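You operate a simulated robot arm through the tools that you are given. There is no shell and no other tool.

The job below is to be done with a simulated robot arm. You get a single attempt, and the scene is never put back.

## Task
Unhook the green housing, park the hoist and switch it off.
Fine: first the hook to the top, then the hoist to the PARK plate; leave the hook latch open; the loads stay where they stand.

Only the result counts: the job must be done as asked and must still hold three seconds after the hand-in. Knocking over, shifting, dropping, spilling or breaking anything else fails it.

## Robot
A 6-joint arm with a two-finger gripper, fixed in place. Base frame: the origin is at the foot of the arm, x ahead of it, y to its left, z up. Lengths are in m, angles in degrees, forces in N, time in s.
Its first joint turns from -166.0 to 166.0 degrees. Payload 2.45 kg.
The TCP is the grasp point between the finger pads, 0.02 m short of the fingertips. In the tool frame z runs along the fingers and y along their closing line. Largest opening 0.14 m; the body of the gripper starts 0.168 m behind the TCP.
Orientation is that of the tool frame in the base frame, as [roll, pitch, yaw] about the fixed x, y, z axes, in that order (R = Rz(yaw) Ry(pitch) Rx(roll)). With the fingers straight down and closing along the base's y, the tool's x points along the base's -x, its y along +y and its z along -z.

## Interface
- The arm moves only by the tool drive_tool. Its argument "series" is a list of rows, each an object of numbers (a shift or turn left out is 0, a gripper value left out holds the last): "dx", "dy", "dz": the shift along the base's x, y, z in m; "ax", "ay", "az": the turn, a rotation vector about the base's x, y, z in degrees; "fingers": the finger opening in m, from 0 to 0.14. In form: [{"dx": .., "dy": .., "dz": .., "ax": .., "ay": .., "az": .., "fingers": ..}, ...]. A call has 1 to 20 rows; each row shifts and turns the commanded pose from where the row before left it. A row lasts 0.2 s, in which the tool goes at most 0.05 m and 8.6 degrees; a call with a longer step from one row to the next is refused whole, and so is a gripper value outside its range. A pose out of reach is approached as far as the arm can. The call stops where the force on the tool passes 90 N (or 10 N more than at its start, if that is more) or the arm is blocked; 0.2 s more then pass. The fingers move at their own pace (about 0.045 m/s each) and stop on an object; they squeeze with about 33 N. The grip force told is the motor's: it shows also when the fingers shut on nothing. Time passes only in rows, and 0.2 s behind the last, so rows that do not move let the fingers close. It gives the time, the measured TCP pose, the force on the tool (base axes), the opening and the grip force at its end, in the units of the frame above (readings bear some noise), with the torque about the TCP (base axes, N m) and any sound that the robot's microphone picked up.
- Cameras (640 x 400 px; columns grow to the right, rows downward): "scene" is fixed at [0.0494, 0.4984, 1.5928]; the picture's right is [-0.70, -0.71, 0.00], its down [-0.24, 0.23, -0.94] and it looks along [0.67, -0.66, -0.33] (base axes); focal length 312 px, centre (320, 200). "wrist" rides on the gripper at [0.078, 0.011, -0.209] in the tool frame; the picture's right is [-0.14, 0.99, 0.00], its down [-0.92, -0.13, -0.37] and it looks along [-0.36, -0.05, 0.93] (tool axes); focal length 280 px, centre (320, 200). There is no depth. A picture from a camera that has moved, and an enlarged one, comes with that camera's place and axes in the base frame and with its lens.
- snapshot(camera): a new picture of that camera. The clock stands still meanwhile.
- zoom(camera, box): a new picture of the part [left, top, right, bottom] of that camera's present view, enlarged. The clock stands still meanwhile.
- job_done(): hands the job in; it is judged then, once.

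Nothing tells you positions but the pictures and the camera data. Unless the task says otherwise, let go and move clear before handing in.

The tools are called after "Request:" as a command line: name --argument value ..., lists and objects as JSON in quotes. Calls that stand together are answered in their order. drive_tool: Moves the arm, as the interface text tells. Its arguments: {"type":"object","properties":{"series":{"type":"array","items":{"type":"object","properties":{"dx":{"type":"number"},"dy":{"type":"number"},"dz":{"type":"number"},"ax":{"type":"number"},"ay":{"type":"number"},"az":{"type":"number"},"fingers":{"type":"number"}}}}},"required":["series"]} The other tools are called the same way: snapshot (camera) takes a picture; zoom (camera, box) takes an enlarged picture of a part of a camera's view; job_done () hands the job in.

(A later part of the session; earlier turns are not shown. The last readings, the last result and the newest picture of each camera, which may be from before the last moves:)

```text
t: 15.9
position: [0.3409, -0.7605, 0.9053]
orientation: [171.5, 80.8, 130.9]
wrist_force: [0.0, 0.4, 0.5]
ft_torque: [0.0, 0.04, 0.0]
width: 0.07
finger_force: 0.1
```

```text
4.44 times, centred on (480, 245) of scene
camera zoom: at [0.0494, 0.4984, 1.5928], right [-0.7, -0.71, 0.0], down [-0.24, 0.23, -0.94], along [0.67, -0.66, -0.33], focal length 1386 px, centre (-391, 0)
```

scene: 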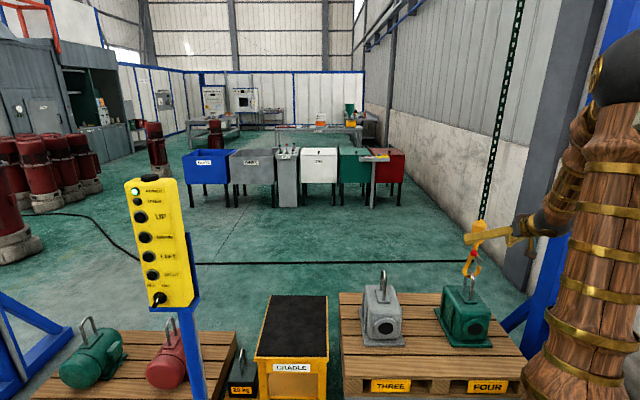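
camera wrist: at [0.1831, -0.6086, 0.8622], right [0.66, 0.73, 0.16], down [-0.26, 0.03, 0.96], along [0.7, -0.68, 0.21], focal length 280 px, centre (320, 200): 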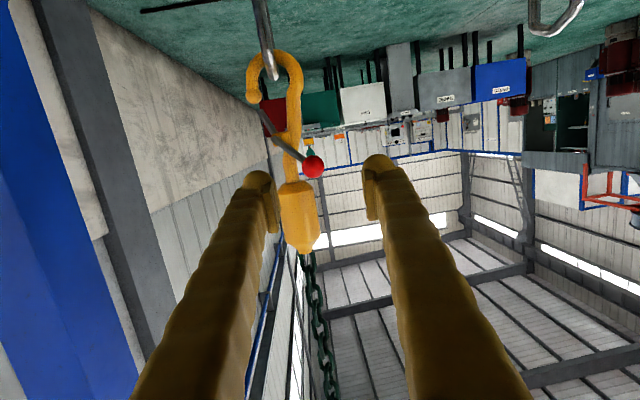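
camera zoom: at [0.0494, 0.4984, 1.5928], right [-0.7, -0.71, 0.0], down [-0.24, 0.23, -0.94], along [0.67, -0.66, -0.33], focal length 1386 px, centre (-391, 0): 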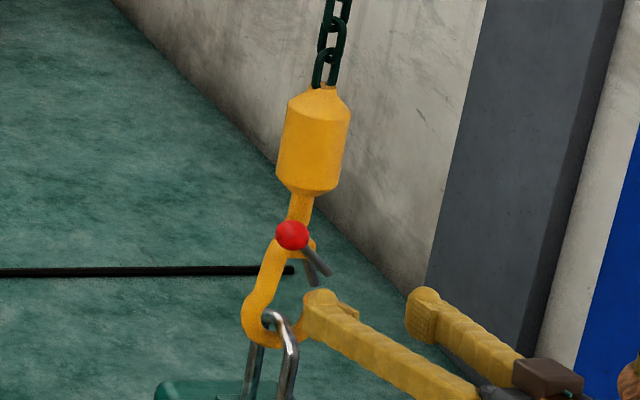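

The fingers straddle the ball's line, open 70 mm. I'll advance about 10 cm, check, then the rest.

Request:
drive_tool --series '[{"dx": 0.018, "dy": -0.0173}, {"dx": 0.018, "dy": -0.0173}, {"dx": 0.018, "dy": -0.0173}, {"dx": 0.018, "dy": -0.0173}]'

Request:
snapshot --camera "wrist"

Request:
zoom --camera "scene" --box '[440, 200, 520, 290]'

```text
t: 16.9
position: [0.4118, -0.8288, 0.9045]
orientation: [174.3, 80.9, 133.5]
wrist_force: [-0.6, -0.7, 0.5]
ft_torque: [-0.02, 0.04, -0.01]
width: 0.07
finger_force: 0.1
```

```text
taken
camera wrist: at [0.2541, -0.6772, 0.8608], right [0.66, 0.73, 0.15], down [-0.26, 0.04, 0.96], along [0.7, -0.68, 0.22], focal length 280 px, centre (320, 200)
```

wrist: 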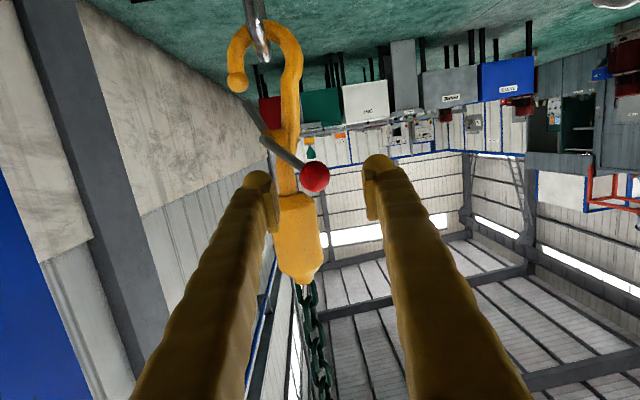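

```text
4.44 times, centred on (480, 245) of scene
camera zoom: at [0.0494, 0.4984, 1.5928], right [-0.7, -0.71, 0.0], down [-0.24, 0.23, -0.94], along [0.67, -0.66, -0.33], focal length 1386 px, centre (-391, 0)
```

zoom: 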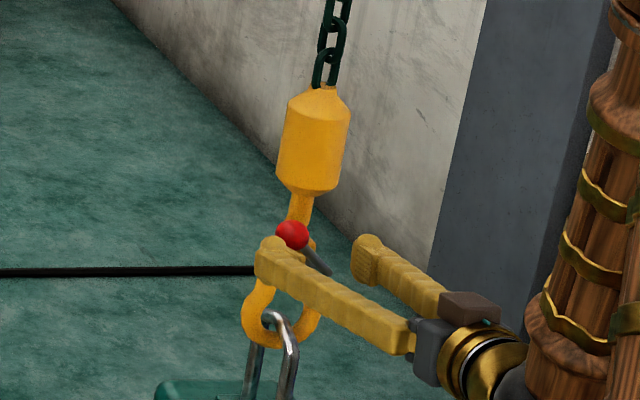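

Request:
drive_tool --series '[{"dz": 0.01}, {"dx": 0.0133, "dy": -0.0128}, {"dx": 0.0133, "dy": -0.0128}]'

Request:
snapshot --camera "wrist"

Request:
zoom --camera "scene" --box '[455, 220, 505, 270]'

```text
t: 17.7
position: [0.4394, -0.855, 0.9154]
orientation: [174.2, 81.1, 133.5]
wrist_force: [0.0, 1.0, 0.3]
ft_torque: [0.01, 0.03, 0.03]
width: 0.0697
finger_force: 0.1
```

```text
taken
camera wrist: at [0.2815, -0.7031, 0.8706], right [0.66, 0.73, 0.15], down [-0.26, 0.04, 0.96], along [0.7, -0.68, 0.22], focal length 280 px, centre (320, 200)
```

wrist: 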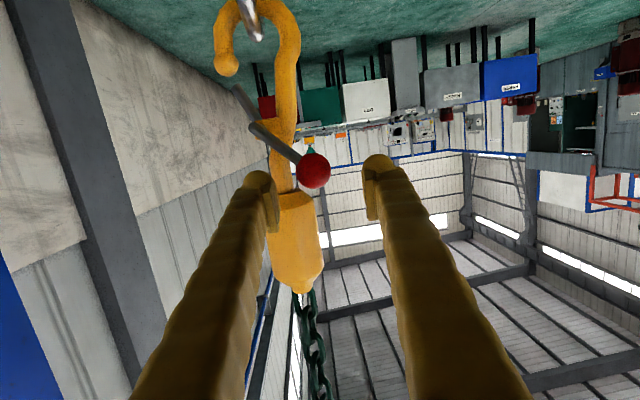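

```text
8.00 times, centred on (480, 245) of scene
camera zoom: at [0.0494, 0.4984, 1.5928], right [-0.7, -0.71, 0.0], down [-0.24, 0.23, -0.94], along [0.67, -0.66, -0.33], focal length 2495 px, centre (-960, -160)
```

zoom: 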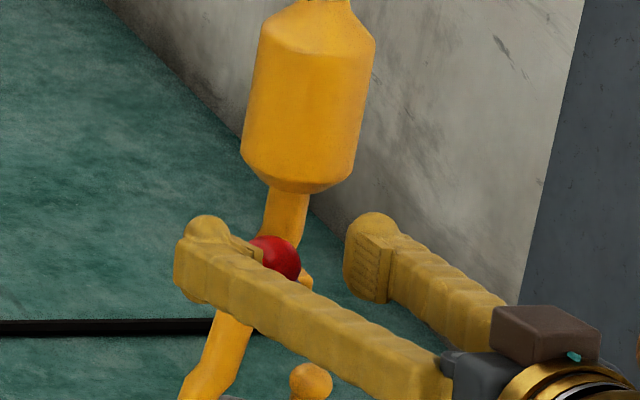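

Request:
drive_tool --series '[{"dz": -0.006}, {"dx": 0.0072, "dy": -0.0069}, {}]'

Request:
zoom --camera "wrist" --box '[200, 80, 440, 240]'

Request:
zoom --camera "scene" --box '[455, 220, 505, 270]'

```text
t: 18.5
position: [0.4464, -0.8619, 0.9097]
orientation: [174.2, 81.2, 133.5]
wrist_force: [0.1, -0.1, -0.5]
ft_torque: [0.0, -0.03, -0.01]
width: 0.0701
finger_force: 0.1
```

```text
2.50 times, centred on (320, 160) of wrist
camera zoom: at [0.289, -0.7099, 0.865], right [0.66, 0.73, 0.15], down [-0.26, 0.04, 0.96], along [0.7, -0.68, 0.22], focal length 701 px, centre (320, 300)
```

zoom: 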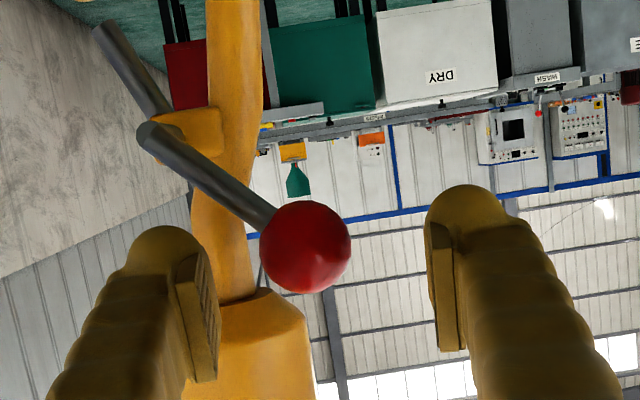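

```text
8.00 times, centred on (480, 245) of scene
camera zoom: at [0.0494, 0.4984, 1.5928], right [-0.7, -0.71, 0.0], down [-0.24, 0.23, -0.94], along [0.67, -0.66, -0.33], focal length 2495 px, centre (-960, -160)
```

zoom: 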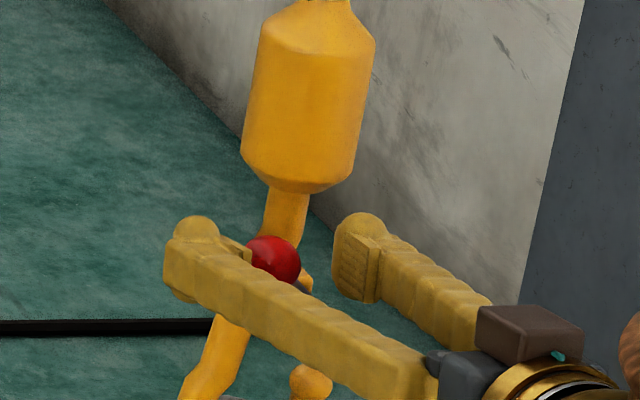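

The ball sits between the fingers, and I can see the whole crank and gate. I'll push the ball slowly along −rail, which swings the gate inward, watching the force.

Request:
drive_tool --series '[{"dx": -0.0055, "dy": -0.0058}, {"dx": -0.0055, "dy": -0.0058}, {"dx": -0.0055, "dy": -0.0058}, {"dx": -0.0055, "dy": -0.0058}]'

Request:
zoom --camera "wrist" --box '[200, 80, 440, 240]'

Request:
zoom --camera "scene" --box '[455, 220, 505, 270]'

```text
t: 19.5
position: [0.4244, -0.8849, 0.9091]
orientation: [174.3, 81.1, 133.6]
wrist_force: [-0.4, 0.5, 0.3]
ft_torque: [0.0, 0.02, -0.02]
width: 0.0697
finger_force: 0.1
```

```text
2.50 times, centred on (320, 160) of wrist
camera zoom: at [0.2667, -0.7325, 0.8649], right [0.66, 0.73, 0.15], down [-0.26, 0.04, 0.96], along [0.7, -0.68, 0.22], focal length 701 px, centre (320, 300)
```

zoom: 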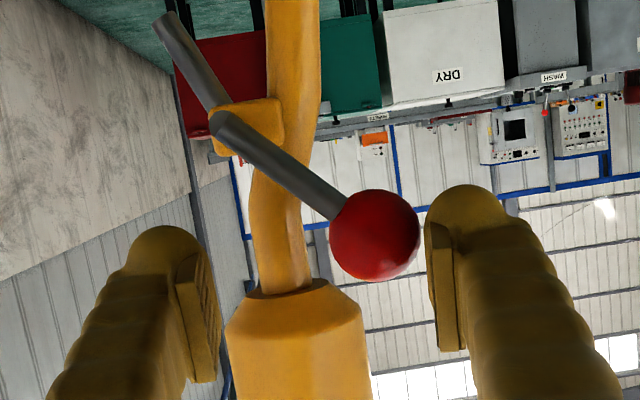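

```text
8.00 times, centred on (480, 245) of scene
camera zoom: at [0.0494, 0.4984, 1.5928], right [-0.7, -0.71, 0.0], down [-0.24, 0.23, -0.94], along [0.67, -0.66, -0.33], focal length 2495 px, centre (-960, -160)
```

zoom: 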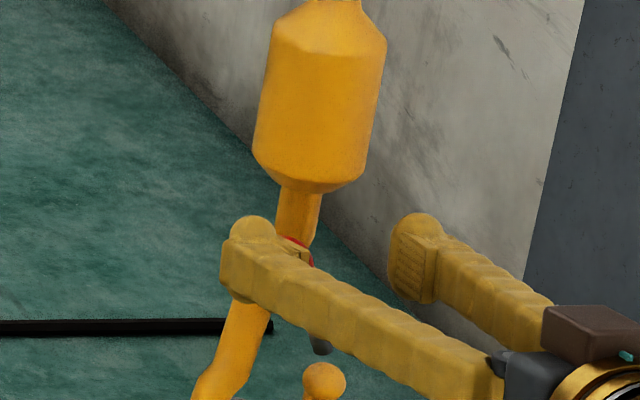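

The hook as a whole has swung about 6 mm, with almost no force and the crank barely turned. I'll continue in small steps, watching the force and the bail.

Request:
drive_tool --series '[{"dx": -0.0035, "dy": -0.0036}, {"dx": -0.0035, "dy": -0.0036}, {}]'

Request:
zoom --camera "wrist" --box '[160, 0, 480, 220]'

Request:
zoom --camera "scene" --box '[445, 220, 515, 290]'

```text
t: 20.3
position: [0.4166, -0.8912, 0.9087]
orientation: [174.3, 81.0, 133.4]
wrist_force: [4.9, 8.7, -0.6]
ft_torque: [0.07, -0.04, 0.2]
width: 0.0766
finger_force: 4.6
```

```text
1.82 times, centred on (320, 110) of wrist
camera zoom: at [0.2595, -0.7395, 0.865], right [0.66, 0.73, 0.15], down [-0.26, 0.04, 0.96], along [0.7, -0.68, 0.22], focal length 510 px, centre (320, 364)
```

zoom: 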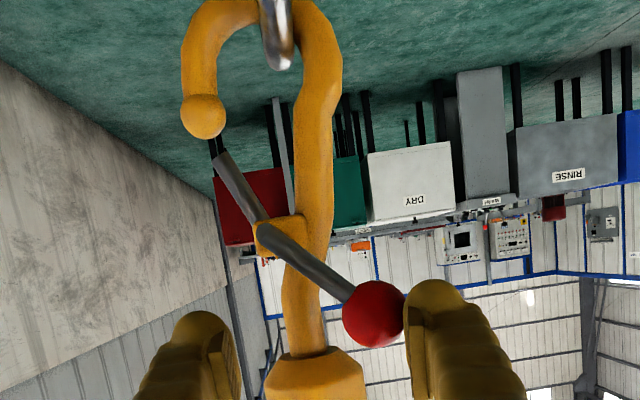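

```text
5.71 times, centred on (480, 255) of scene
camera zoom: at [0.0494, 0.4984, 1.5928], right [-0.7, -0.71, 0.0], down [-0.24, 0.23, -0.94], along [0.67, -0.66, -0.33], focal length 1782 px, centre (-594, -114)
```

zoom: 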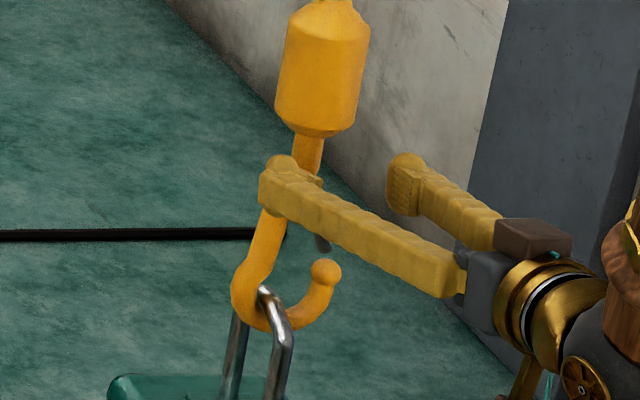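

The hook swung until its shank touched the bail, and the crank hasn't yielded at 10 N of sideways push. Pushing tangentially (up as well as sideways) is better, so I'll back off, centre on the ball, grip it gently and move it along its arc.

Request:
drive_tool --series '[{"dx": 0.0083, "dy": 0.0086}, {"dx": 0.0083, "dy": 0.0086}, {"dx": 0.0083, "dy": 0.0086, "dz": 0.004}, {}, {}]'

Request:
zoom --camera "wrist" --box '[160, 0, 480, 220]'

Request:
zoom --camera "scene" --box '[445, 220, 515, 290]'

```text
t: 21.5
position: [0.4413, -0.8661, 0.9141]
orientation: [174.1, 81.0, 133.6]
wrist_force: [0.2, -0.7, 0.4]
ft_torque: [0.0, -0.02, -0.03]
width: 0.07
finger_force: 0.0
```

```text
1.82 times, centred on (320, 110) of wrist
camera zoom: at [0.2842, -0.7138, 0.8692], right [0.66, 0.73, 0.15], down [-0.26, 0.04, 0.96], along [0.7, -0.68, 0.22], focal length 510 px, centre (320, 364)
```

zoom: 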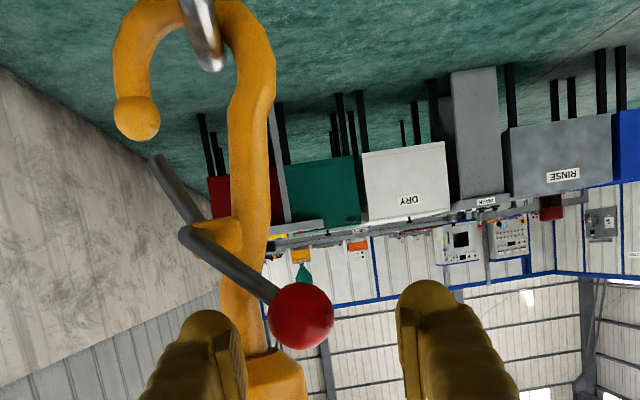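

```text
5.71 times, centred on (480, 255) of scene
camera zoom: at [0.0494, 0.4984, 1.5928], right [-0.7, -0.71, 0.0], down [-0.24, 0.23, -0.94], along [0.67, -0.66, -0.33], focal length 1782 px, centre (-594, -114)
```

zoom: 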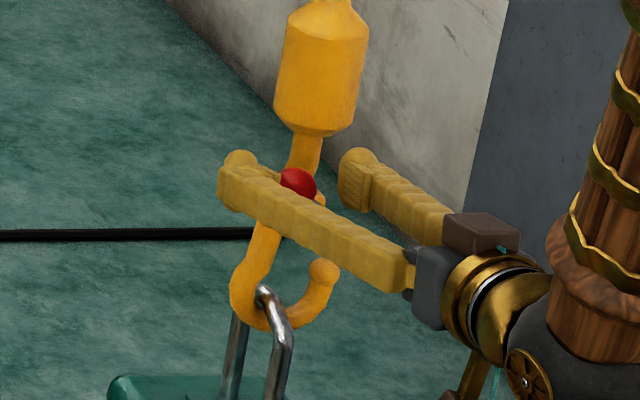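

Request:
drive_tool --series '[{"dx": -0.0041, "dy": -0.0043}, {"fingers": 0.045}, {"fingers": 0.036}, {"fingers": 0.03}, {"fingers": 0.026}, {"fingers": 0.02}]'

Request:
zoom --camera "wrist" --box '[160, 0, 480, 220]'

Request:
zoom --camera "scene" --box '[445, 220, 515, 290]'

```text
t: 22.9
position: [0.4377, -0.8707, 0.9135]
orientation: [174.2, 81.0, 133.6]
wrist_force: [-0.5, 1.5, 1.9]
ft_torque: [0.01, 0.03, 0.05]
width: 0.0209
finger_force: 1.2
```

```text
1.82 times, centred on (320, 110) of wrist
camera zoom: at [0.2804, -0.7185, 0.8692], right [0.66, 0.73, 0.15], down [-0.26, 0.04, 0.96], along [0.7, -0.68, 0.22], focal length 510 px, centre (320, 364)
```

zoom: 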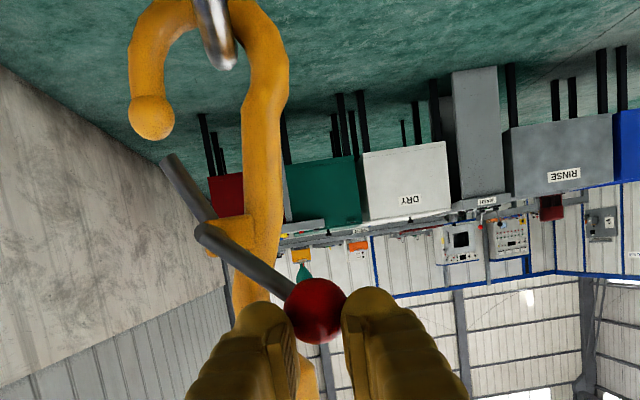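

```text
5.71 times, centred on (480, 255) of scene
camera zoom: at [0.0494, 0.4984, 1.5928], right [-0.7, -0.71, 0.0], down [-0.24, 0.23, -0.94], along [0.67, -0.66, -0.33], focal length 1782 px, centre (-594, -114)
```

zoom: 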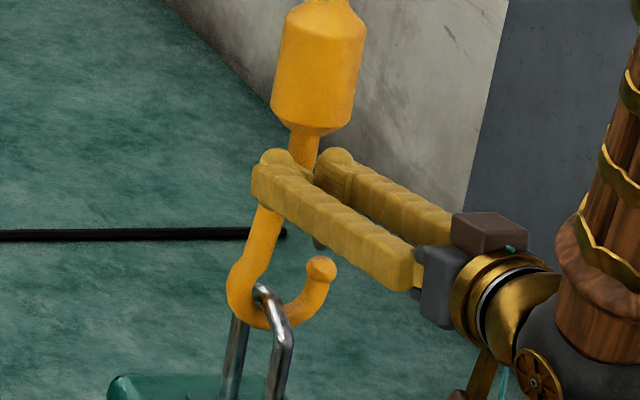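

The pads pinched only the top of the ball, so this isn't a good hold. I'll release, back off, close the fingers into a single pusher, roll the tool 45°, and push the ball tangentially from below-left.

Request:
drive_tool --series '[{"fingers": 0.07}, {"fingers": 0.08}, {}, {"dx": -0.018, "dy": 0.0173}, {"dx": -0.018, "dy": 0.0173}, {"dx": -0.018, "dy": 0.0173}, {"fingers": 0.0, "ax": -5.4, "ay": 5.2}, {"ax": -5.4, "ay": 5.2}, {"ax": -5.4, "ay": 5.2}, {"ax": -5.4, "ay": 5.2}, {"ax": -5.4, "ay": 5.2}, {"ax": -5.4, "ay": 5.2}, {}]'

Request:
zoom --camera "wrist" --box '[80, 0, 560, 300]'

Request:
zoom --camera "scene" --box '[445, 220, 515, 290]'

```text
t: 25.7
position: [0.3848, -0.8202, 0.9155]
orientation: [-166.3, 80.4, 153.0]
wrist_force: [-0.4, 0.2, 0.3]
ft_torque: [0.02, 0.01, 0.01]
width: 0.0
finger_force: 29.3
out of reach, approached as far as the arm can: row 7, 8, 9, 10, 11, 12
```

```text
1.33 times, centred on (320, 150) of wrist
camera zoom: at [0.2242, -0.6709, 0.8721], right [0.66, 0.74, 0.1], down [-0.22, 0.07, 0.97], along [0.71, -0.67, 0.21], focal length 374 px, centre (320, 267)
```

zoom: 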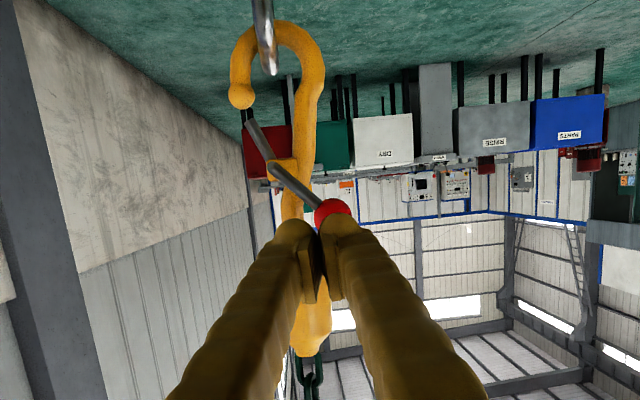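

```text
5.71 times, centred on (480, 255) of scene
camera zoom: at [0.0494, 0.4984, 1.5928], right [-0.7, -0.71, 0.0], down [-0.24, 0.23, -0.94], along [0.67, -0.66, -0.33], focal length 1782 px, centre (-594, -114)
```

zoom: 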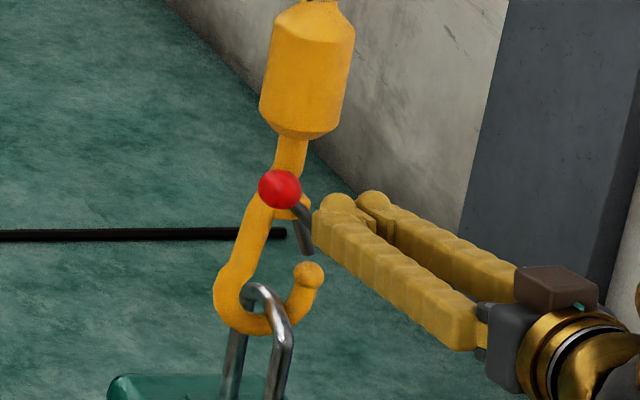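

Rolling that way is at the wrist's limit. The closed fingers present a 45° face when rolled the other way too, so I'll do that.

Request:
drive_tool --series '[{"ax": 5.4, "ay": -5.2}, {"ax": 5.4, "ay": -5.2}, {"ax": 5.4, "ay": -5.2}, {"ax": 5.4, "ay": -5.2}, {"ax": 5.4, "ay": -5.2}, {"ax": 5.4, "ay": -5.2}]'

Request:
zoom --camera "wrist" --box '[80, 0, 560, 300]'

Request:
zoom --camera "scene" --box '[445, 220, 515, 290]'

```text
t: 27.1
position: [0.3834, -0.8193, 0.9147]
orientation: [96.5, 46.9, 59.6]
wrist_force: [0.2, 0.3, -0.4]
ft_torque: [0.01, 0.0, -0.01]
width: 0.0
finger_force: 29.1
```

```text
1.33 times, centred on (320, 150) of wrist
camera zoom: at [0.2465, -0.646, 0.8805], right [0.41, 0.48, 0.77], down [-0.68, -0.4, 0.61], along [0.61, -0.78, 0.16], focal length 374 px, centre (320, 267)
```

zoom: 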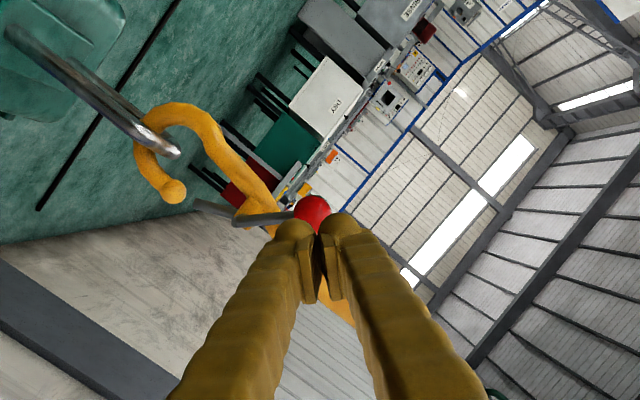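

```text
5.71 times, centred on (480, 255) of scene
camera zoom: at [0.0494, 0.4984, 1.5928], right [-0.7, -0.71, 0.0], down [-0.24, 0.23, -0.94], along [0.67, -0.66, -0.33], focal length 1782 px, centre (-594, -114)
```

zoom: 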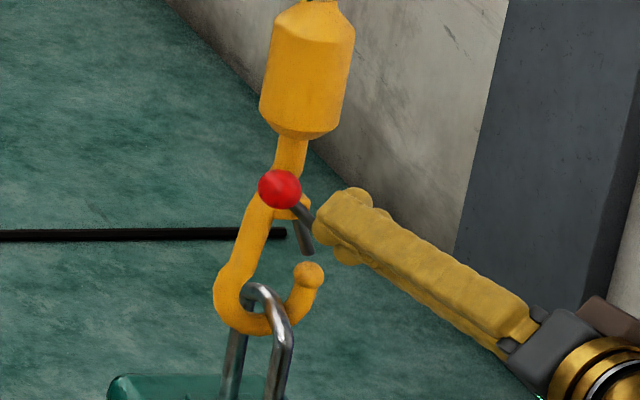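

Request:
drive_tool --series '[{"dx": 0.0097, "dy": 0.0101, "dz": -0.0157}, {"dx": 0.0097, "dy": 0.0101, "dz": -0.0157}, {"dx": 0.0097, "dy": 0.0101, "dz": -0.0157}, {"dx": 0.0171, "dy": -0.0164}, {"dx": 0.0171, "dy": -0.0164}, {"dx": 0.0171, "dy": -0.0164}, {}]'

Request:
zoom --camera "wrist" --box '[160, 0, 480, 220]'

Request:
zoom --camera "scene" --box '[445, 220, 515, 290]'

```text
t: 28.7
position: [0.4647, -0.8373, 0.8664]
orientation: [96.6, 47.0, 59.5]
wrist_force: [0.0, -0.5, -0.6]
ft_torque: [0.02, -0.03, 0.03]
width: 0.0
finger_force: 29.2
```

```text
1.82 times, centred on (320, 110) of wrist
camera zoom: at [0.3272, -0.6646, 0.8333], right [0.41, 0.48, 0.77], down [-0.68, -0.4, 0.62], along [0.61, -0.78, 0.16], focal length 510 px, centre (320, 364)
```

zoom: 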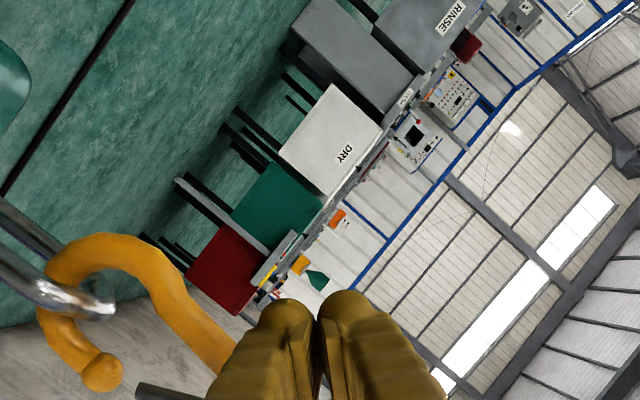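

```text
5.71 times, centred on (480, 255) of scene
camera zoom: at [0.0494, 0.4984, 1.5928], right [-0.7, -0.71, 0.0], down [-0.24, 0.23, -0.94], along [0.67, -0.66, -0.33], focal length 1782 px, centre (-594, -114)
```

zoom: 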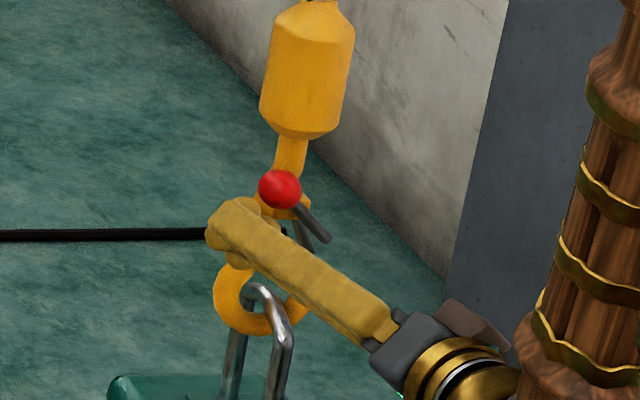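

Request:
drive_tool --series '[{"dx": -0.0023, "dy": -0.0024, "dz": 0.0037}, {"dx": -0.0023, "dy": -0.0024, "dz": 0.0037}, {"dx": -0.0023, "dy": -0.0024, "dz": 0.0037}, {"dx": -0.0023, "dy": -0.0024, "dz": 0.0037}, {}]'

Request:
zoom --camera "wrist" --box '[160, 0, 480, 220]'

Request:
zoom --camera "scene" --box '[445, 220, 515, 290]'

```text
t: 29.9
position: [0.4559, -0.8472, 0.8792]
orientation: [96.8, 47.0, 59.8]
wrist_force: [-0.2, 2.0, -31.5]
ft_torque: [0.68, 0.0, -0.07]
width: 0.0001
finger_force: 29.1
```

```text
1.82 times, centred on (320, 110) of wrist
camera zoom: at [0.3174, -0.674, 0.8467], right [0.42, 0.48, 0.77], down [-0.68, -0.4, 0.62], along [0.61, -0.78, 0.16], focal length 510 px, centre (320, 364)
```

zoom: 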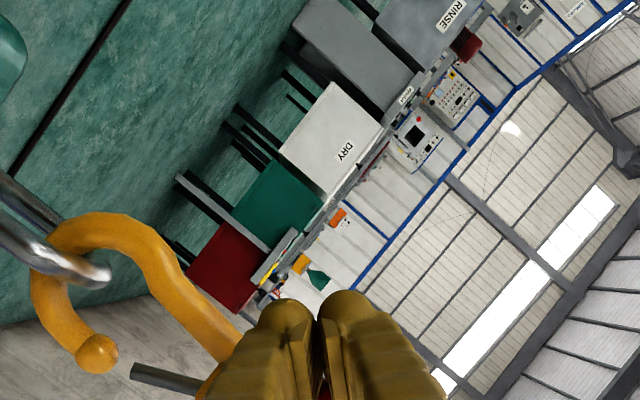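

```text
5.71 times, centred on (480, 255) of scene
camera zoom: at [0.0494, 0.4984, 1.5928], right [-0.7, -0.71, 0.0], down [-0.24, 0.23, -0.94], along [0.67, -0.66, -0.33], focal length 1782 px, centre (-594, -114)
```

zoom: 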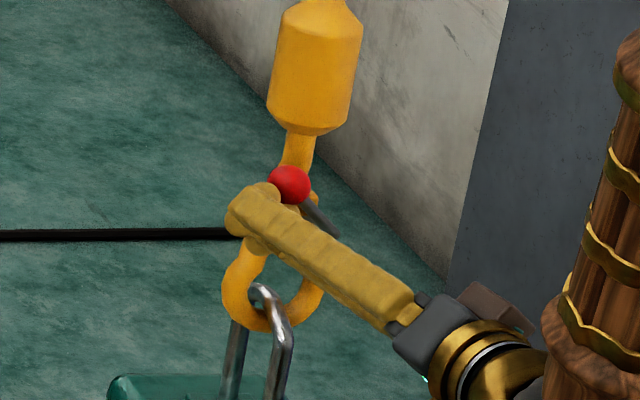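

Pushing up lifted the whole hook (about 31 N) without the crank turning, so it doesn't turn that way. I'll retreat and press the ball down from above instead, where the chain takes the reaction.

Request:
drive_tool --series '[{"dx": 0.0046, "dy": 0.0048, "dz": -0.0074}, {"dx": 0.0046, "dy": 0.0048, "dz": -0.0074}, {"dx": -0.0168, "dy": 0.0161}, {"dx": -0.0168, "dy": 0.0161}, {"dx": -0.0168, "dy": 0.0161}, {"dx": -0.0025, "dy": -0.0026, "dz": 0.015, "ax": -5.2, "ay": 5.0}, {"dx": -0.0025, "dy": -0.0026, "dz": 0.015, "ax": -5.2, "ay": 5.0}, {"dx": -0.0025, "dy": -0.0026, "dz": 0.015, "ax": -5.2, "ay": 5.0}, {"dx": -0.0025, "dy": -0.0026, "dz": 0.015, "ax": -5.2, "ay": 5.0}, {"dx": -0.0025, "dy": -0.0026, "dz": 0.015, "ax": -5.2, "ay": 5.0}, {"dx": -0.0025, "dy": -0.0026, "dz": 0.015, "ax": -5.2, "ay": 5.0}, {}]'

Request:
zoom --camera "wrist" --box '[80, 0, 560, 300]'

Request:
zoom --camera "scene" --box '[445, 220, 515, 290]'

```text
t: 32.5
position: [0.3992, -0.8051, 0.956]
orientation: [-176.1, 80.6, 143.5]
wrist_force: [0.2, -0.4, -0.2]
ft_torque: [-0.01, 0.03, 0.0]
width: 0.0
finger_force: 29.1
```

```text
1.33 times, centred on (320, 150) of wrist
camera zoom: at [0.2399, -0.6543, 0.9129], right [0.66, 0.74, 0.12], down [-0.24, 0.05, 0.97], along [0.71, -0.67, 0.21], focal length 374 px, centre (320, 267)
```

zoom: 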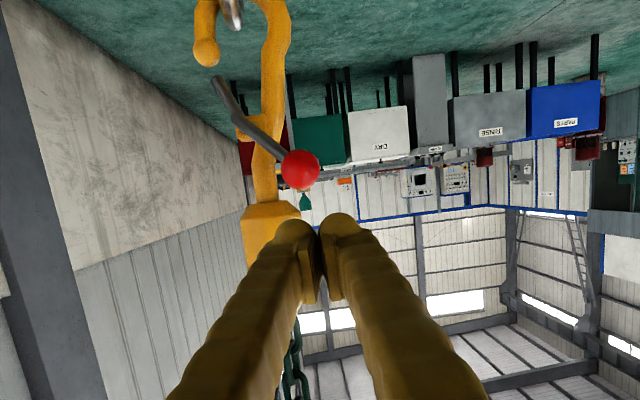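

```text
5.71 times, centred on (480, 255) of scene
camera zoom: at [0.0494, 0.4984, 1.5928], right [-0.7, -0.71, 0.0], down [-0.24, 0.23, -0.94], along [0.67, -0.66, -0.33], focal length 1782 px, centre (-594, -114)
```

zoom: 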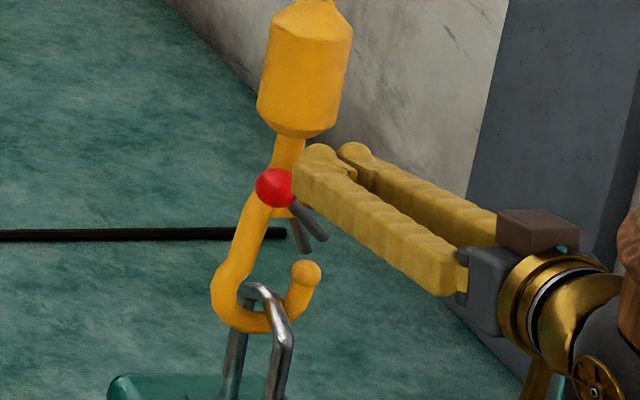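

Request:
drive_tool --series '[{"dx": 0.0166, "dy": -0.0159}, {"dx": 0.0166, "dy": -0.0159}, {"dx": 0.0166, "dy": -0.0159}, {"dz": -0.008}, {}]'

Request:
zoom --camera "scene" --box '[445, 220, 515, 290]'

Request:
zoom --camera "wrist" --box '[160, 0, 480, 220]'

```text
t: 33.7
position: [0.4493, -0.8524, 0.9486]
orientation: [-176.4, 80.8, 143.1]
wrist_force: [-0.1, 0.3, -1.0]
ft_torque: [0.0, 0.0, 0.0]
width: 0.0
finger_force: 29.0
```

```text
5.71 times, centred on (480, 255) of scene
camera zoom: at [0.0494, 0.4984, 1.5928], right [-0.7, -0.71, 0.0], down [-0.24, 0.23, -0.94], along [0.67, -0.66, -0.33], focal length 1782 px, centre (-594, -114)
```

zoom: 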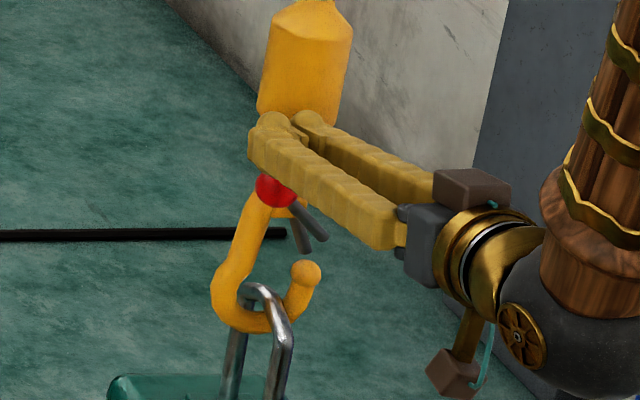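

```text
1.82 times, centred on (320, 110) of wrist
camera zoom: at [0.2897, -0.7021, 0.9045], right [0.66, 0.74, 0.13], down [-0.24, 0.05, 0.97], along [0.71, -0.67, 0.21], focal length 510 px, centre (320, 364)
```

zoom: 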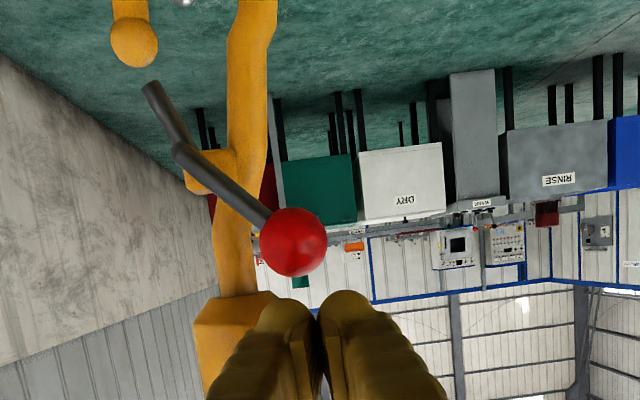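

Fingers are right above the ball. Now I press down in small steps.

Request:
drive_tool --series '[{"dz": -0.005}, {"dz": -0.005}, {"dz": -0.005}, {"dz": -0.005}, {}]'

Request:
zoom --camera "scene" --box '[445, 220, 515, 290]'

Request:
zoom --camera "wrist" --box '[160, 0, 480, 220]'

```text
t: 34.9
position: [0.451, -0.8523, 0.9278]
orientation: [-176.5, 80.7, 143.0]
wrist_force: [-0.9, 0.8, -0.6]
ft_torque: [0.0, -0.01, -0.03]
width: 0.0
finger_force: 29.5
```

```text
5.71 times, centred on (480, 255) of scene
camera zoom: at [0.0494, 0.4984, 1.5928], right [-0.7, -0.71, 0.0], down [-0.24, 0.23, -0.94], along [0.67, -0.66, -0.33], focal length 1782 px, centre (-594, -114)
```

zoom: 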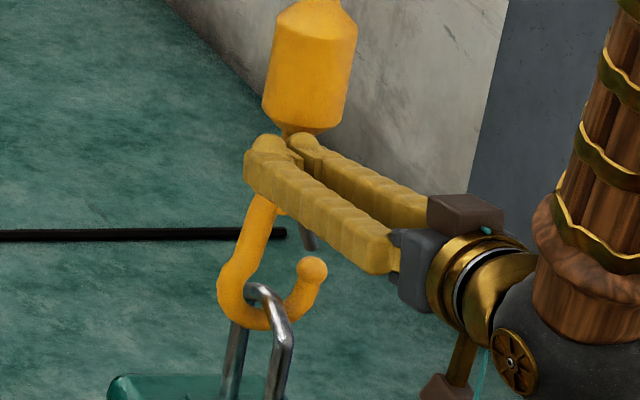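

```text
1.82 times, centred on (320, 110) of wrist
camera zoom: at [0.29, -0.7018, 0.8854], right [0.66, 0.74, 0.13], down [-0.24, 0.05, 0.97], along [0.71, -0.67, 0.21], focal length 510 px, centre (320, 364)
```

zoom: 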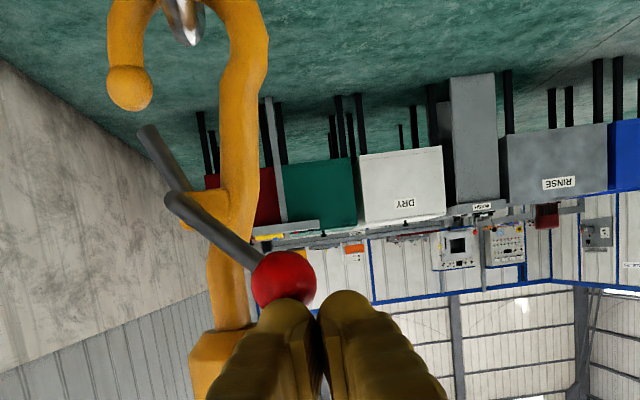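

The ball slipped off to the −rail side of the fingertips. I'll lift, shift 14 mm that way to be squarely above it, and press again.

Request:
drive_tool --series '[{"dz": 0.011}, {"dz": 0.011}, {"dx": -0.0059, "dy": -0.0041}, {"dx": -0.0059, "dy": -0.0041}, {}, {}]'

Request:
zoom --camera "scene" --box '[445, 220, 515, 290]'

Request:
zoom --camera "wrist" --box '[160, 0, 480, 220]'

```text
t: 36.3
position: [0.4375, -0.86, 0.9503]
orientation: [-176.3, 80.7, 143.0]
wrist_force: [0.5, -0.5, 1.0]
ft_torque: [-0.03, -0.03, -0.01]
width: 0.0002
finger_force: 29.3
```

```text
5.71 times, centred on (480, 255) of scene
camera zoom: at [0.0494, 0.4984, 1.5928], right [-0.7, -0.71, 0.0], down [-0.24, 0.23, -0.94], along [0.67, -0.66, -0.33], focal length 1782 px, centre (-594, -114)
```

zoom: 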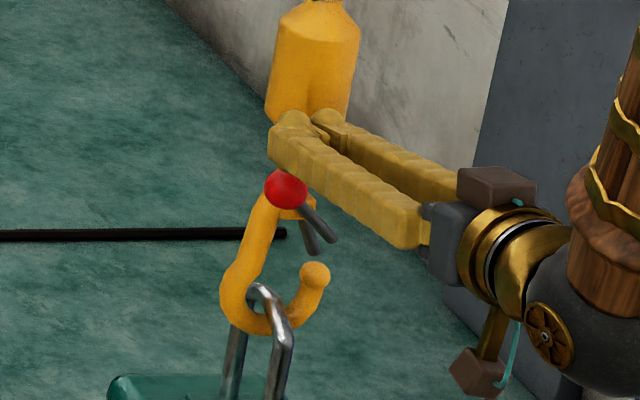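

```text
1.82 times, centred on (320, 110) of wrist
camera zoom: at [0.278, -0.7102, 0.9073], right [0.66, 0.74, 0.13], down [-0.24, 0.05, 0.97], along [0.71, -0.67, 0.21], focal length 510 px, centre (320, 364)
```

zoom: 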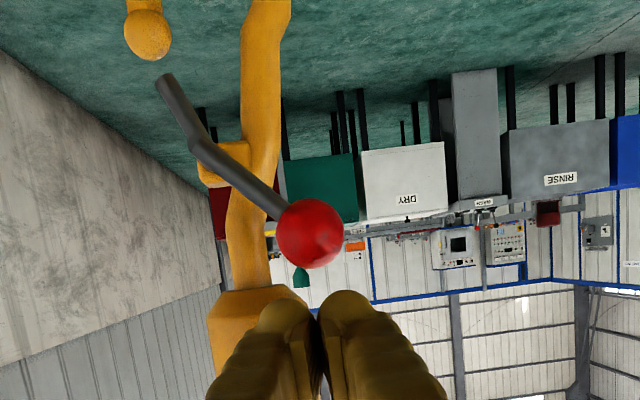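

Request:
drive_tool --series '[{"dz": -0.005}, {"dz": -0.005}, {"dz": -0.005}, {"dz": -0.004}, {}]'

Request:
zoom --camera "scene" --box '[445, 220, 515, 290]'

Request:
zoom --camera "wrist" --box '[160, 0, 480, 220]'

```text
t: 37.5
position: [0.4387, -0.8611, 0.932]
orientation: [-176.3, 80.8, 143.1]
wrist_force: [-0.4, 0.4, 0.3]
ft_torque: [0.0, 0.0, -0.03]
width: 0.0002
finger_force: 29.4
```

```text
5.71 times, centred on (480, 255) of scene
camera zoom: at [0.0494, 0.4984, 1.5928], right [-0.7, -0.71, 0.0], down [-0.24, 0.23, -0.94], along [0.67, -0.66, -0.33], focal length 1782 px, centre (-594, -114)
```

zoom: 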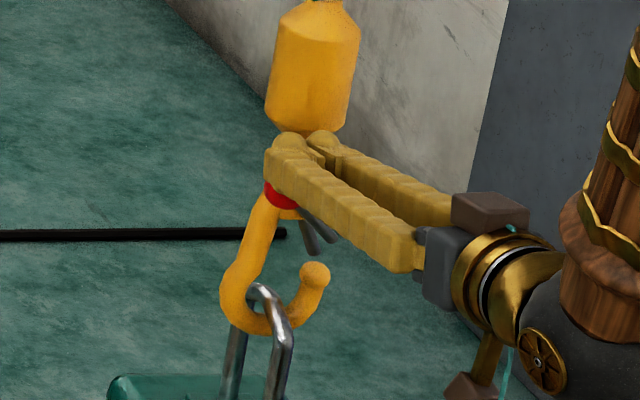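

```text
1.82 times, centred on (320, 110) of wrist
camera zoom: at [0.2782, -0.7103, 0.8882], right [0.66, 0.74, 0.13], down [-0.24, 0.05, 0.97], along [0.71, -0.67, 0.21], focal length 510 px, centre (320, 364)
```

zoom: 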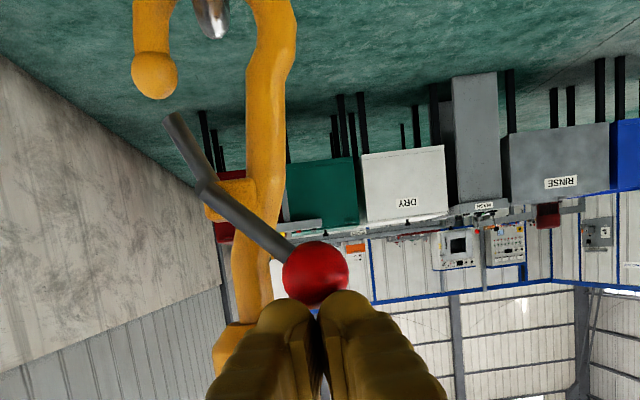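

Fingers are now just above or touching the ball and centred on it. I keep pressing.

Request:
drive_tool --series '[{"dz": -0.004}, {"dz": -0.004}, {"dz": -0.004}, {}]'

Request:
zoom --camera "scene" --box '[445, 220, 515, 290]'

Request:
zoom --camera "wrist" --box '[160, 0, 480, 220]'

```text
t: 38.5
position: [0.4375, -0.861, 0.9199]
orientation: [-176.5, 80.8, 142.9]
wrist_force: [-0.7, 0.1, 0.3]
ft_torque: [0.0, -0.01, -0.02]
width: 0.0002
finger_force: 29.7
```

```text
5.71 times, centred on (480, 255) of scene
camera zoom: at [0.0494, 0.4984, 1.5928], right [-0.7, -0.71, 0.0], down [-0.24, 0.23, -0.94], along [0.67, -0.66, -0.33], focal length 1782 px, centre (-594, -114)
```

zoom: 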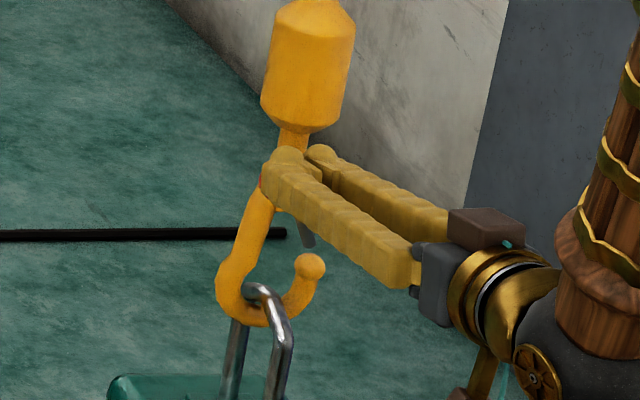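

```text
1.82 times, centred on (320, 110) of wrist
camera zoom: at [0.2783, -0.7104, 0.8761], right [0.66, 0.74, 0.13], down [-0.24, 0.05, 0.97], along [0.71, -0.67, 0.21], focal length 510 px, centre (320, 364)
```

zoom: 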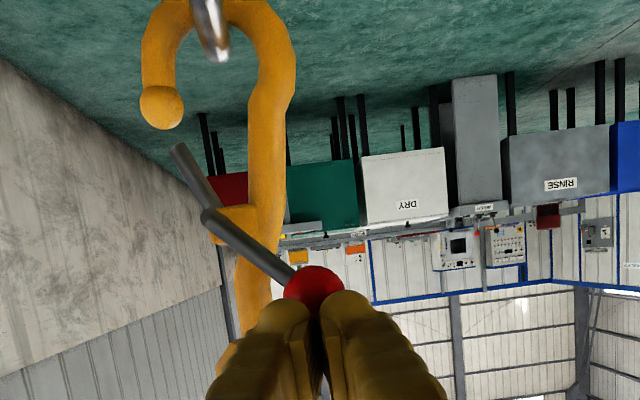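

No force: the fingertips only brushed the front of the ball and the hook swung away a little. I'll retreat, reopen and grip the ball properly with the fingers reaching past its centre, staying under the swivel block.

Request:
drive_tool --series '[{"dx": -0.018, "dy": 0.0173}, {"dx": -0.018, "dy": 0.0173}, {"dx": -0.018, "dy": 0.0173, "fingers": 0.07}, {"dz": -0.01}, {}, {}, {}]'

Request:
zoom --camera "scene" --box '[445, 220, 515, 290]'

Request:
zoom --camera "wrist" --box '[160, 0, 480, 220]'

```text
t: 40.1
position: [0.3834, -0.8087, 0.9094]
orientation: [-176.5, 80.8, 143.1]
wrist_force: [-0.5, -0.5, -0.1]
ft_torque: [-0.01, -0.01, -0.05]
width: 0.0701
finger_force: 0.1
```

```text
5.71 times, centred on (480, 255) of scene
camera zoom: at [0.0494, 0.4984, 1.5928], right [-0.7, -0.71, 0.0], down [-0.24, 0.23, -0.94], along [0.67, -0.66, -0.33], focal length 1782 px, centre (-594, -114)
```

zoom: 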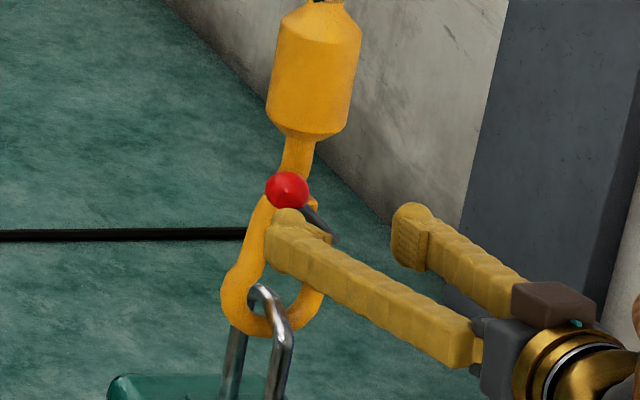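

```text
1.82 times, centred on (320, 110) of wrist
camera zoom: at [0.2242, -0.658, 0.8664], right [0.66, 0.74, 0.13], down [-0.24, 0.05, 0.97], along [0.71, -0.67, 0.21], focal length 510 px, centre (320, 364)
```

zoom: 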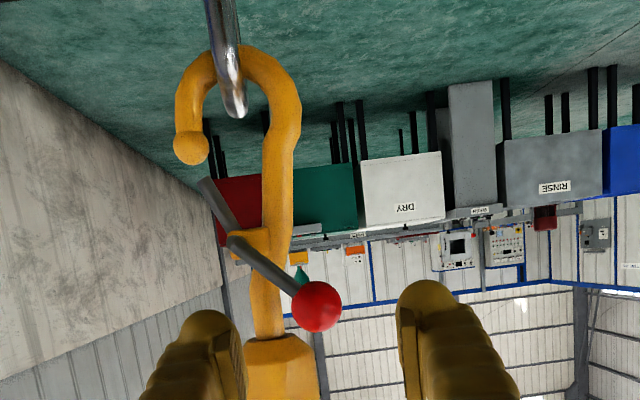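

Request:
drive_tool --series '[{"dx": 0.0177, "dy": -0.0155, "dz": -0.001}, {"dx": 0.0177, "dy": -0.0155, "dz": -0.001}, {"dx": 0.0177, "dy": -0.0155}, {"dx": 0.0177, "dy": -0.0155}, {}]'

Request:
zoom --camera "scene" --box '[445, 220, 515, 290]'

Request:
zoom --camera "wrist" --box '[160, 0, 480, 220]'

```text
t: 41.3
position: [0.454, -0.87, 0.9071]
orientation: [-176.4, 80.6, 142.9]
wrist_force: [0.3, 0.0, 0.4]
ft_torque: [0.0, 0.02, 0.0]
width: 0.0702
finger_force: 0.1
```

```text
5.71 times, centred on (480, 255) of scene
camera zoom: at [0.0494, 0.4984, 1.5928], right [-0.7, -0.71, 0.0], down [-0.24, 0.23, -0.94], along [0.67, -0.66, -0.33], focal length 1782 px, centre (-594, -114)
```

zoom: 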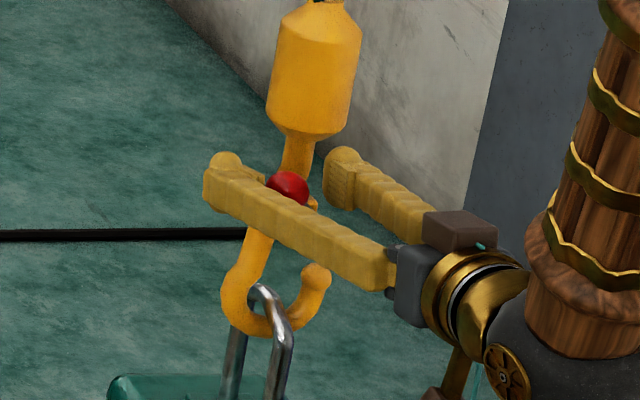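

```text
1.82 times, centred on (320, 110) of wrist
camera zoom: at [0.2947, -0.7197, 0.8638], right [0.66, 0.74, 0.13], down [-0.24, 0.05, 0.97], along [0.71, -0.67, 0.21], focal length 510 px, centre (320, 364)
```

zoom: 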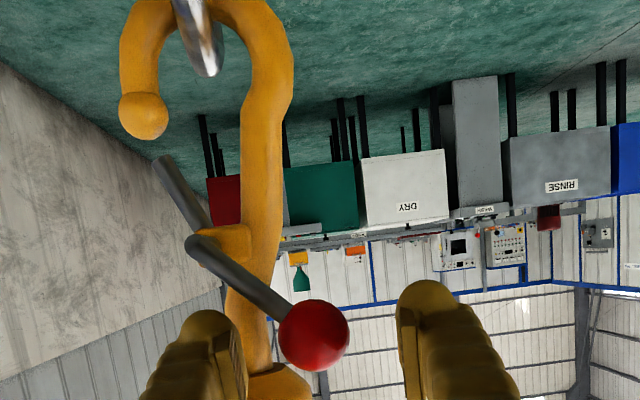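

Request:
drive_tool --series '[{"fingers": 0.045}, {"fingers": 0.036}, {"fingers": 0.03}, {"fingers": 0.022}, {"fingers": 0.015}, {}]'

Request:
zoom --camera "scene" --box '[445, 220, 515, 290]'

Request:
zoom --camera "wrist" --box '[160, 0, 480, 220]'

```text
t: 42.7
position: [0.4539, -0.8703, 0.9072]
orientation: [-176.4, 80.8, 142.9]
wrist_force: [0.2, 0.1, 1.5]
ft_torque: [-0.04, 0.03, 0.01]
width: 0.029
finger_force: 44.7
```

```text
5.71 times, centred on (480, 255) of scene
camera zoom: at [0.0494, 0.4984, 1.5928], right [-0.7, -0.71, 0.0], down [-0.24, 0.23, -0.94], along [0.67, -0.66, -0.33], focal length 1782 px, centre (-594, -114)
```

zoom: 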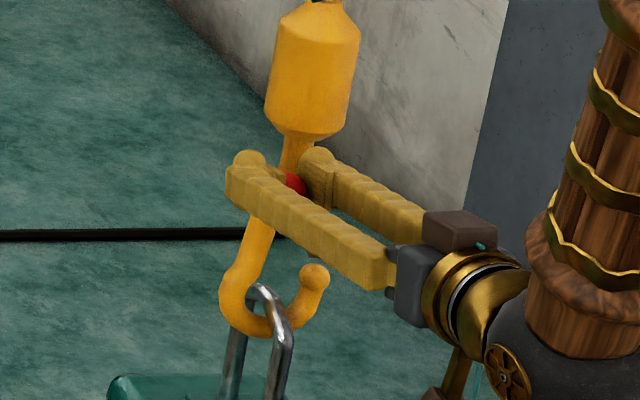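

```text
1.82 times, centred on (320, 110) of wrist
camera zoom: at [0.2946, -0.7196, 0.8639], right [0.66, 0.74, 0.13], down [-0.24, 0.05, 0.97], along [0.71, -0.67, 0.21], focal length 510 px, centre (320, 364)
```

zoom: 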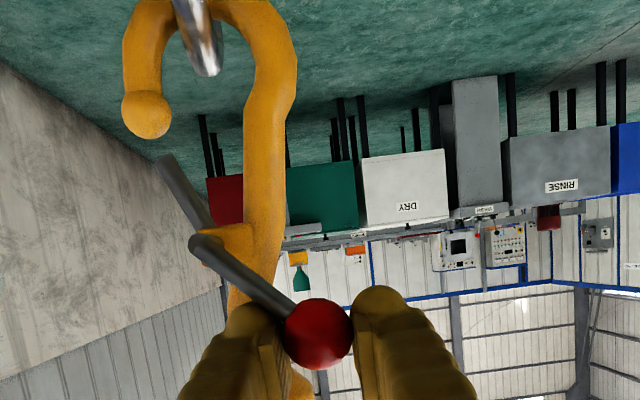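

The ball is firmly held now (29 mm, 45 N). I'll test the counter-clockwise direction first: down and towards +rail, about 10 mm along the arc.

Request:
drive_tool --series '[{"dx": 0.0019, "dy": 0.002, "dz": -0.003}, {"dx": 0.0019, "dy": 0.002, "dz": -0.003}, {}]'

Request:
zoom --camera "wrist" --box '[160, 0, 480, 220]'

```text
t: 43.5
position: [0.4593, -0.8668, 0.9026]
orientation: [-175.8, 80.9, 143.6]
wrist_force: [1.9, -0.6, 28.5]
ft_torque: [-1.04, 0.76, -0.01]
width: 0.029
finger_force: 45.0
```

```text
1.82 times, centred on (320, 110) of wrist
camera zoom: at [0.2989, -0.7166, 0.8593], right [0.66, 0.74, 0.12], down [-0.24, 0.05, 0.97], along [0.71, -0.67, 0.21], focal length 510 px, centre (320, 364)
```

zoom: 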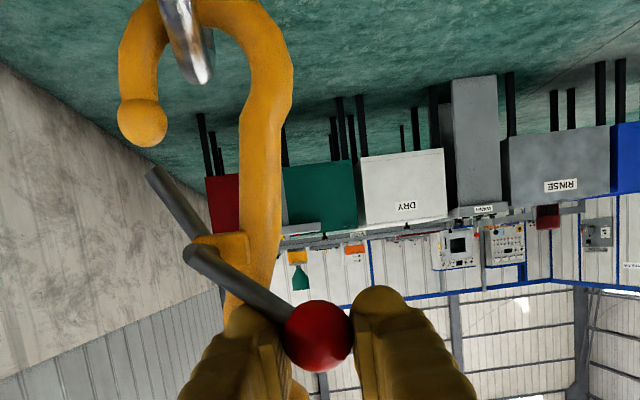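

Request:
drive_tool --series '[{"dx": 0.0019, "dy": 0.002, "dz": -0.003}, {"dx": 0.0019, "dy": 0.002, "dz": -0.003}, {}]'

Request:
zoom --camera "wrist" --box '[160, 0, 480, 220]'

Request:
zoom --camera "scene" --box '[445, 220, 515, 290]'

```text
t: 44.3
position: [0.4619, -0.8622, 0.8955]
orientation: [-176.4, 80.8, 143.0]
wrist_force: [1.6, -0.6, 31.7]
ft_torque: [-1.06, 1.21, -0.32]
width: 0.0301
finger_force: 44.7
```

```text
1.82 times, centred on (320, 110) of wrist
camera zoom: at [0.3025, -0.7117, 0.8523], right [0.66, 0.74, 0.13], down [-0.24, 0.05, 0.97], along [0.71, -0.67, 0.21], focal length 510 px, centre (320, 364)
```

zoom: 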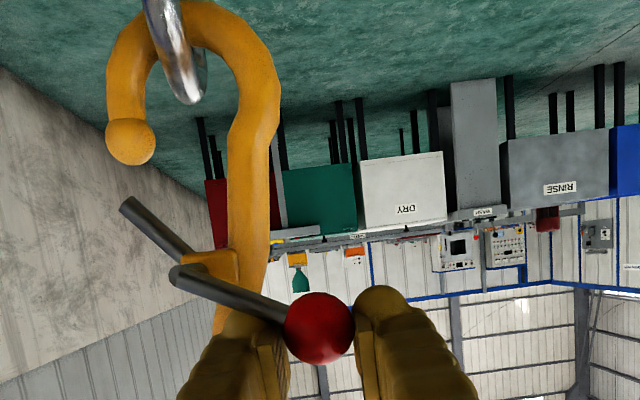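

```text
5.71 times, centred on (480, 255) of scene
camera zoom: at [0.0494, 0.4984, 1.5928], right [-0.7, -0.71, 0.0], down [-0.24, 0.23, -0.94], along [0.67, -0.66, -0.33], focal length 1782 px, centre (-594, -114)
```

zoom: 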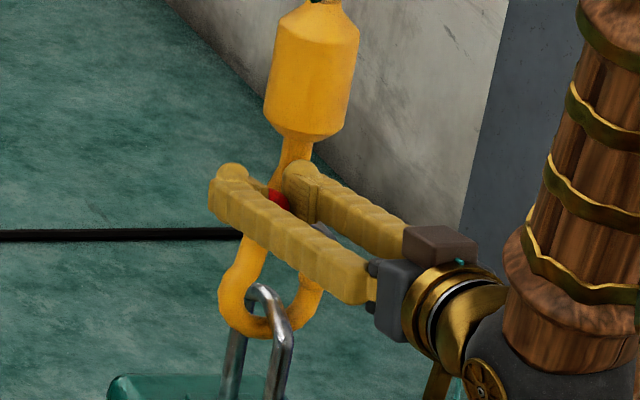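

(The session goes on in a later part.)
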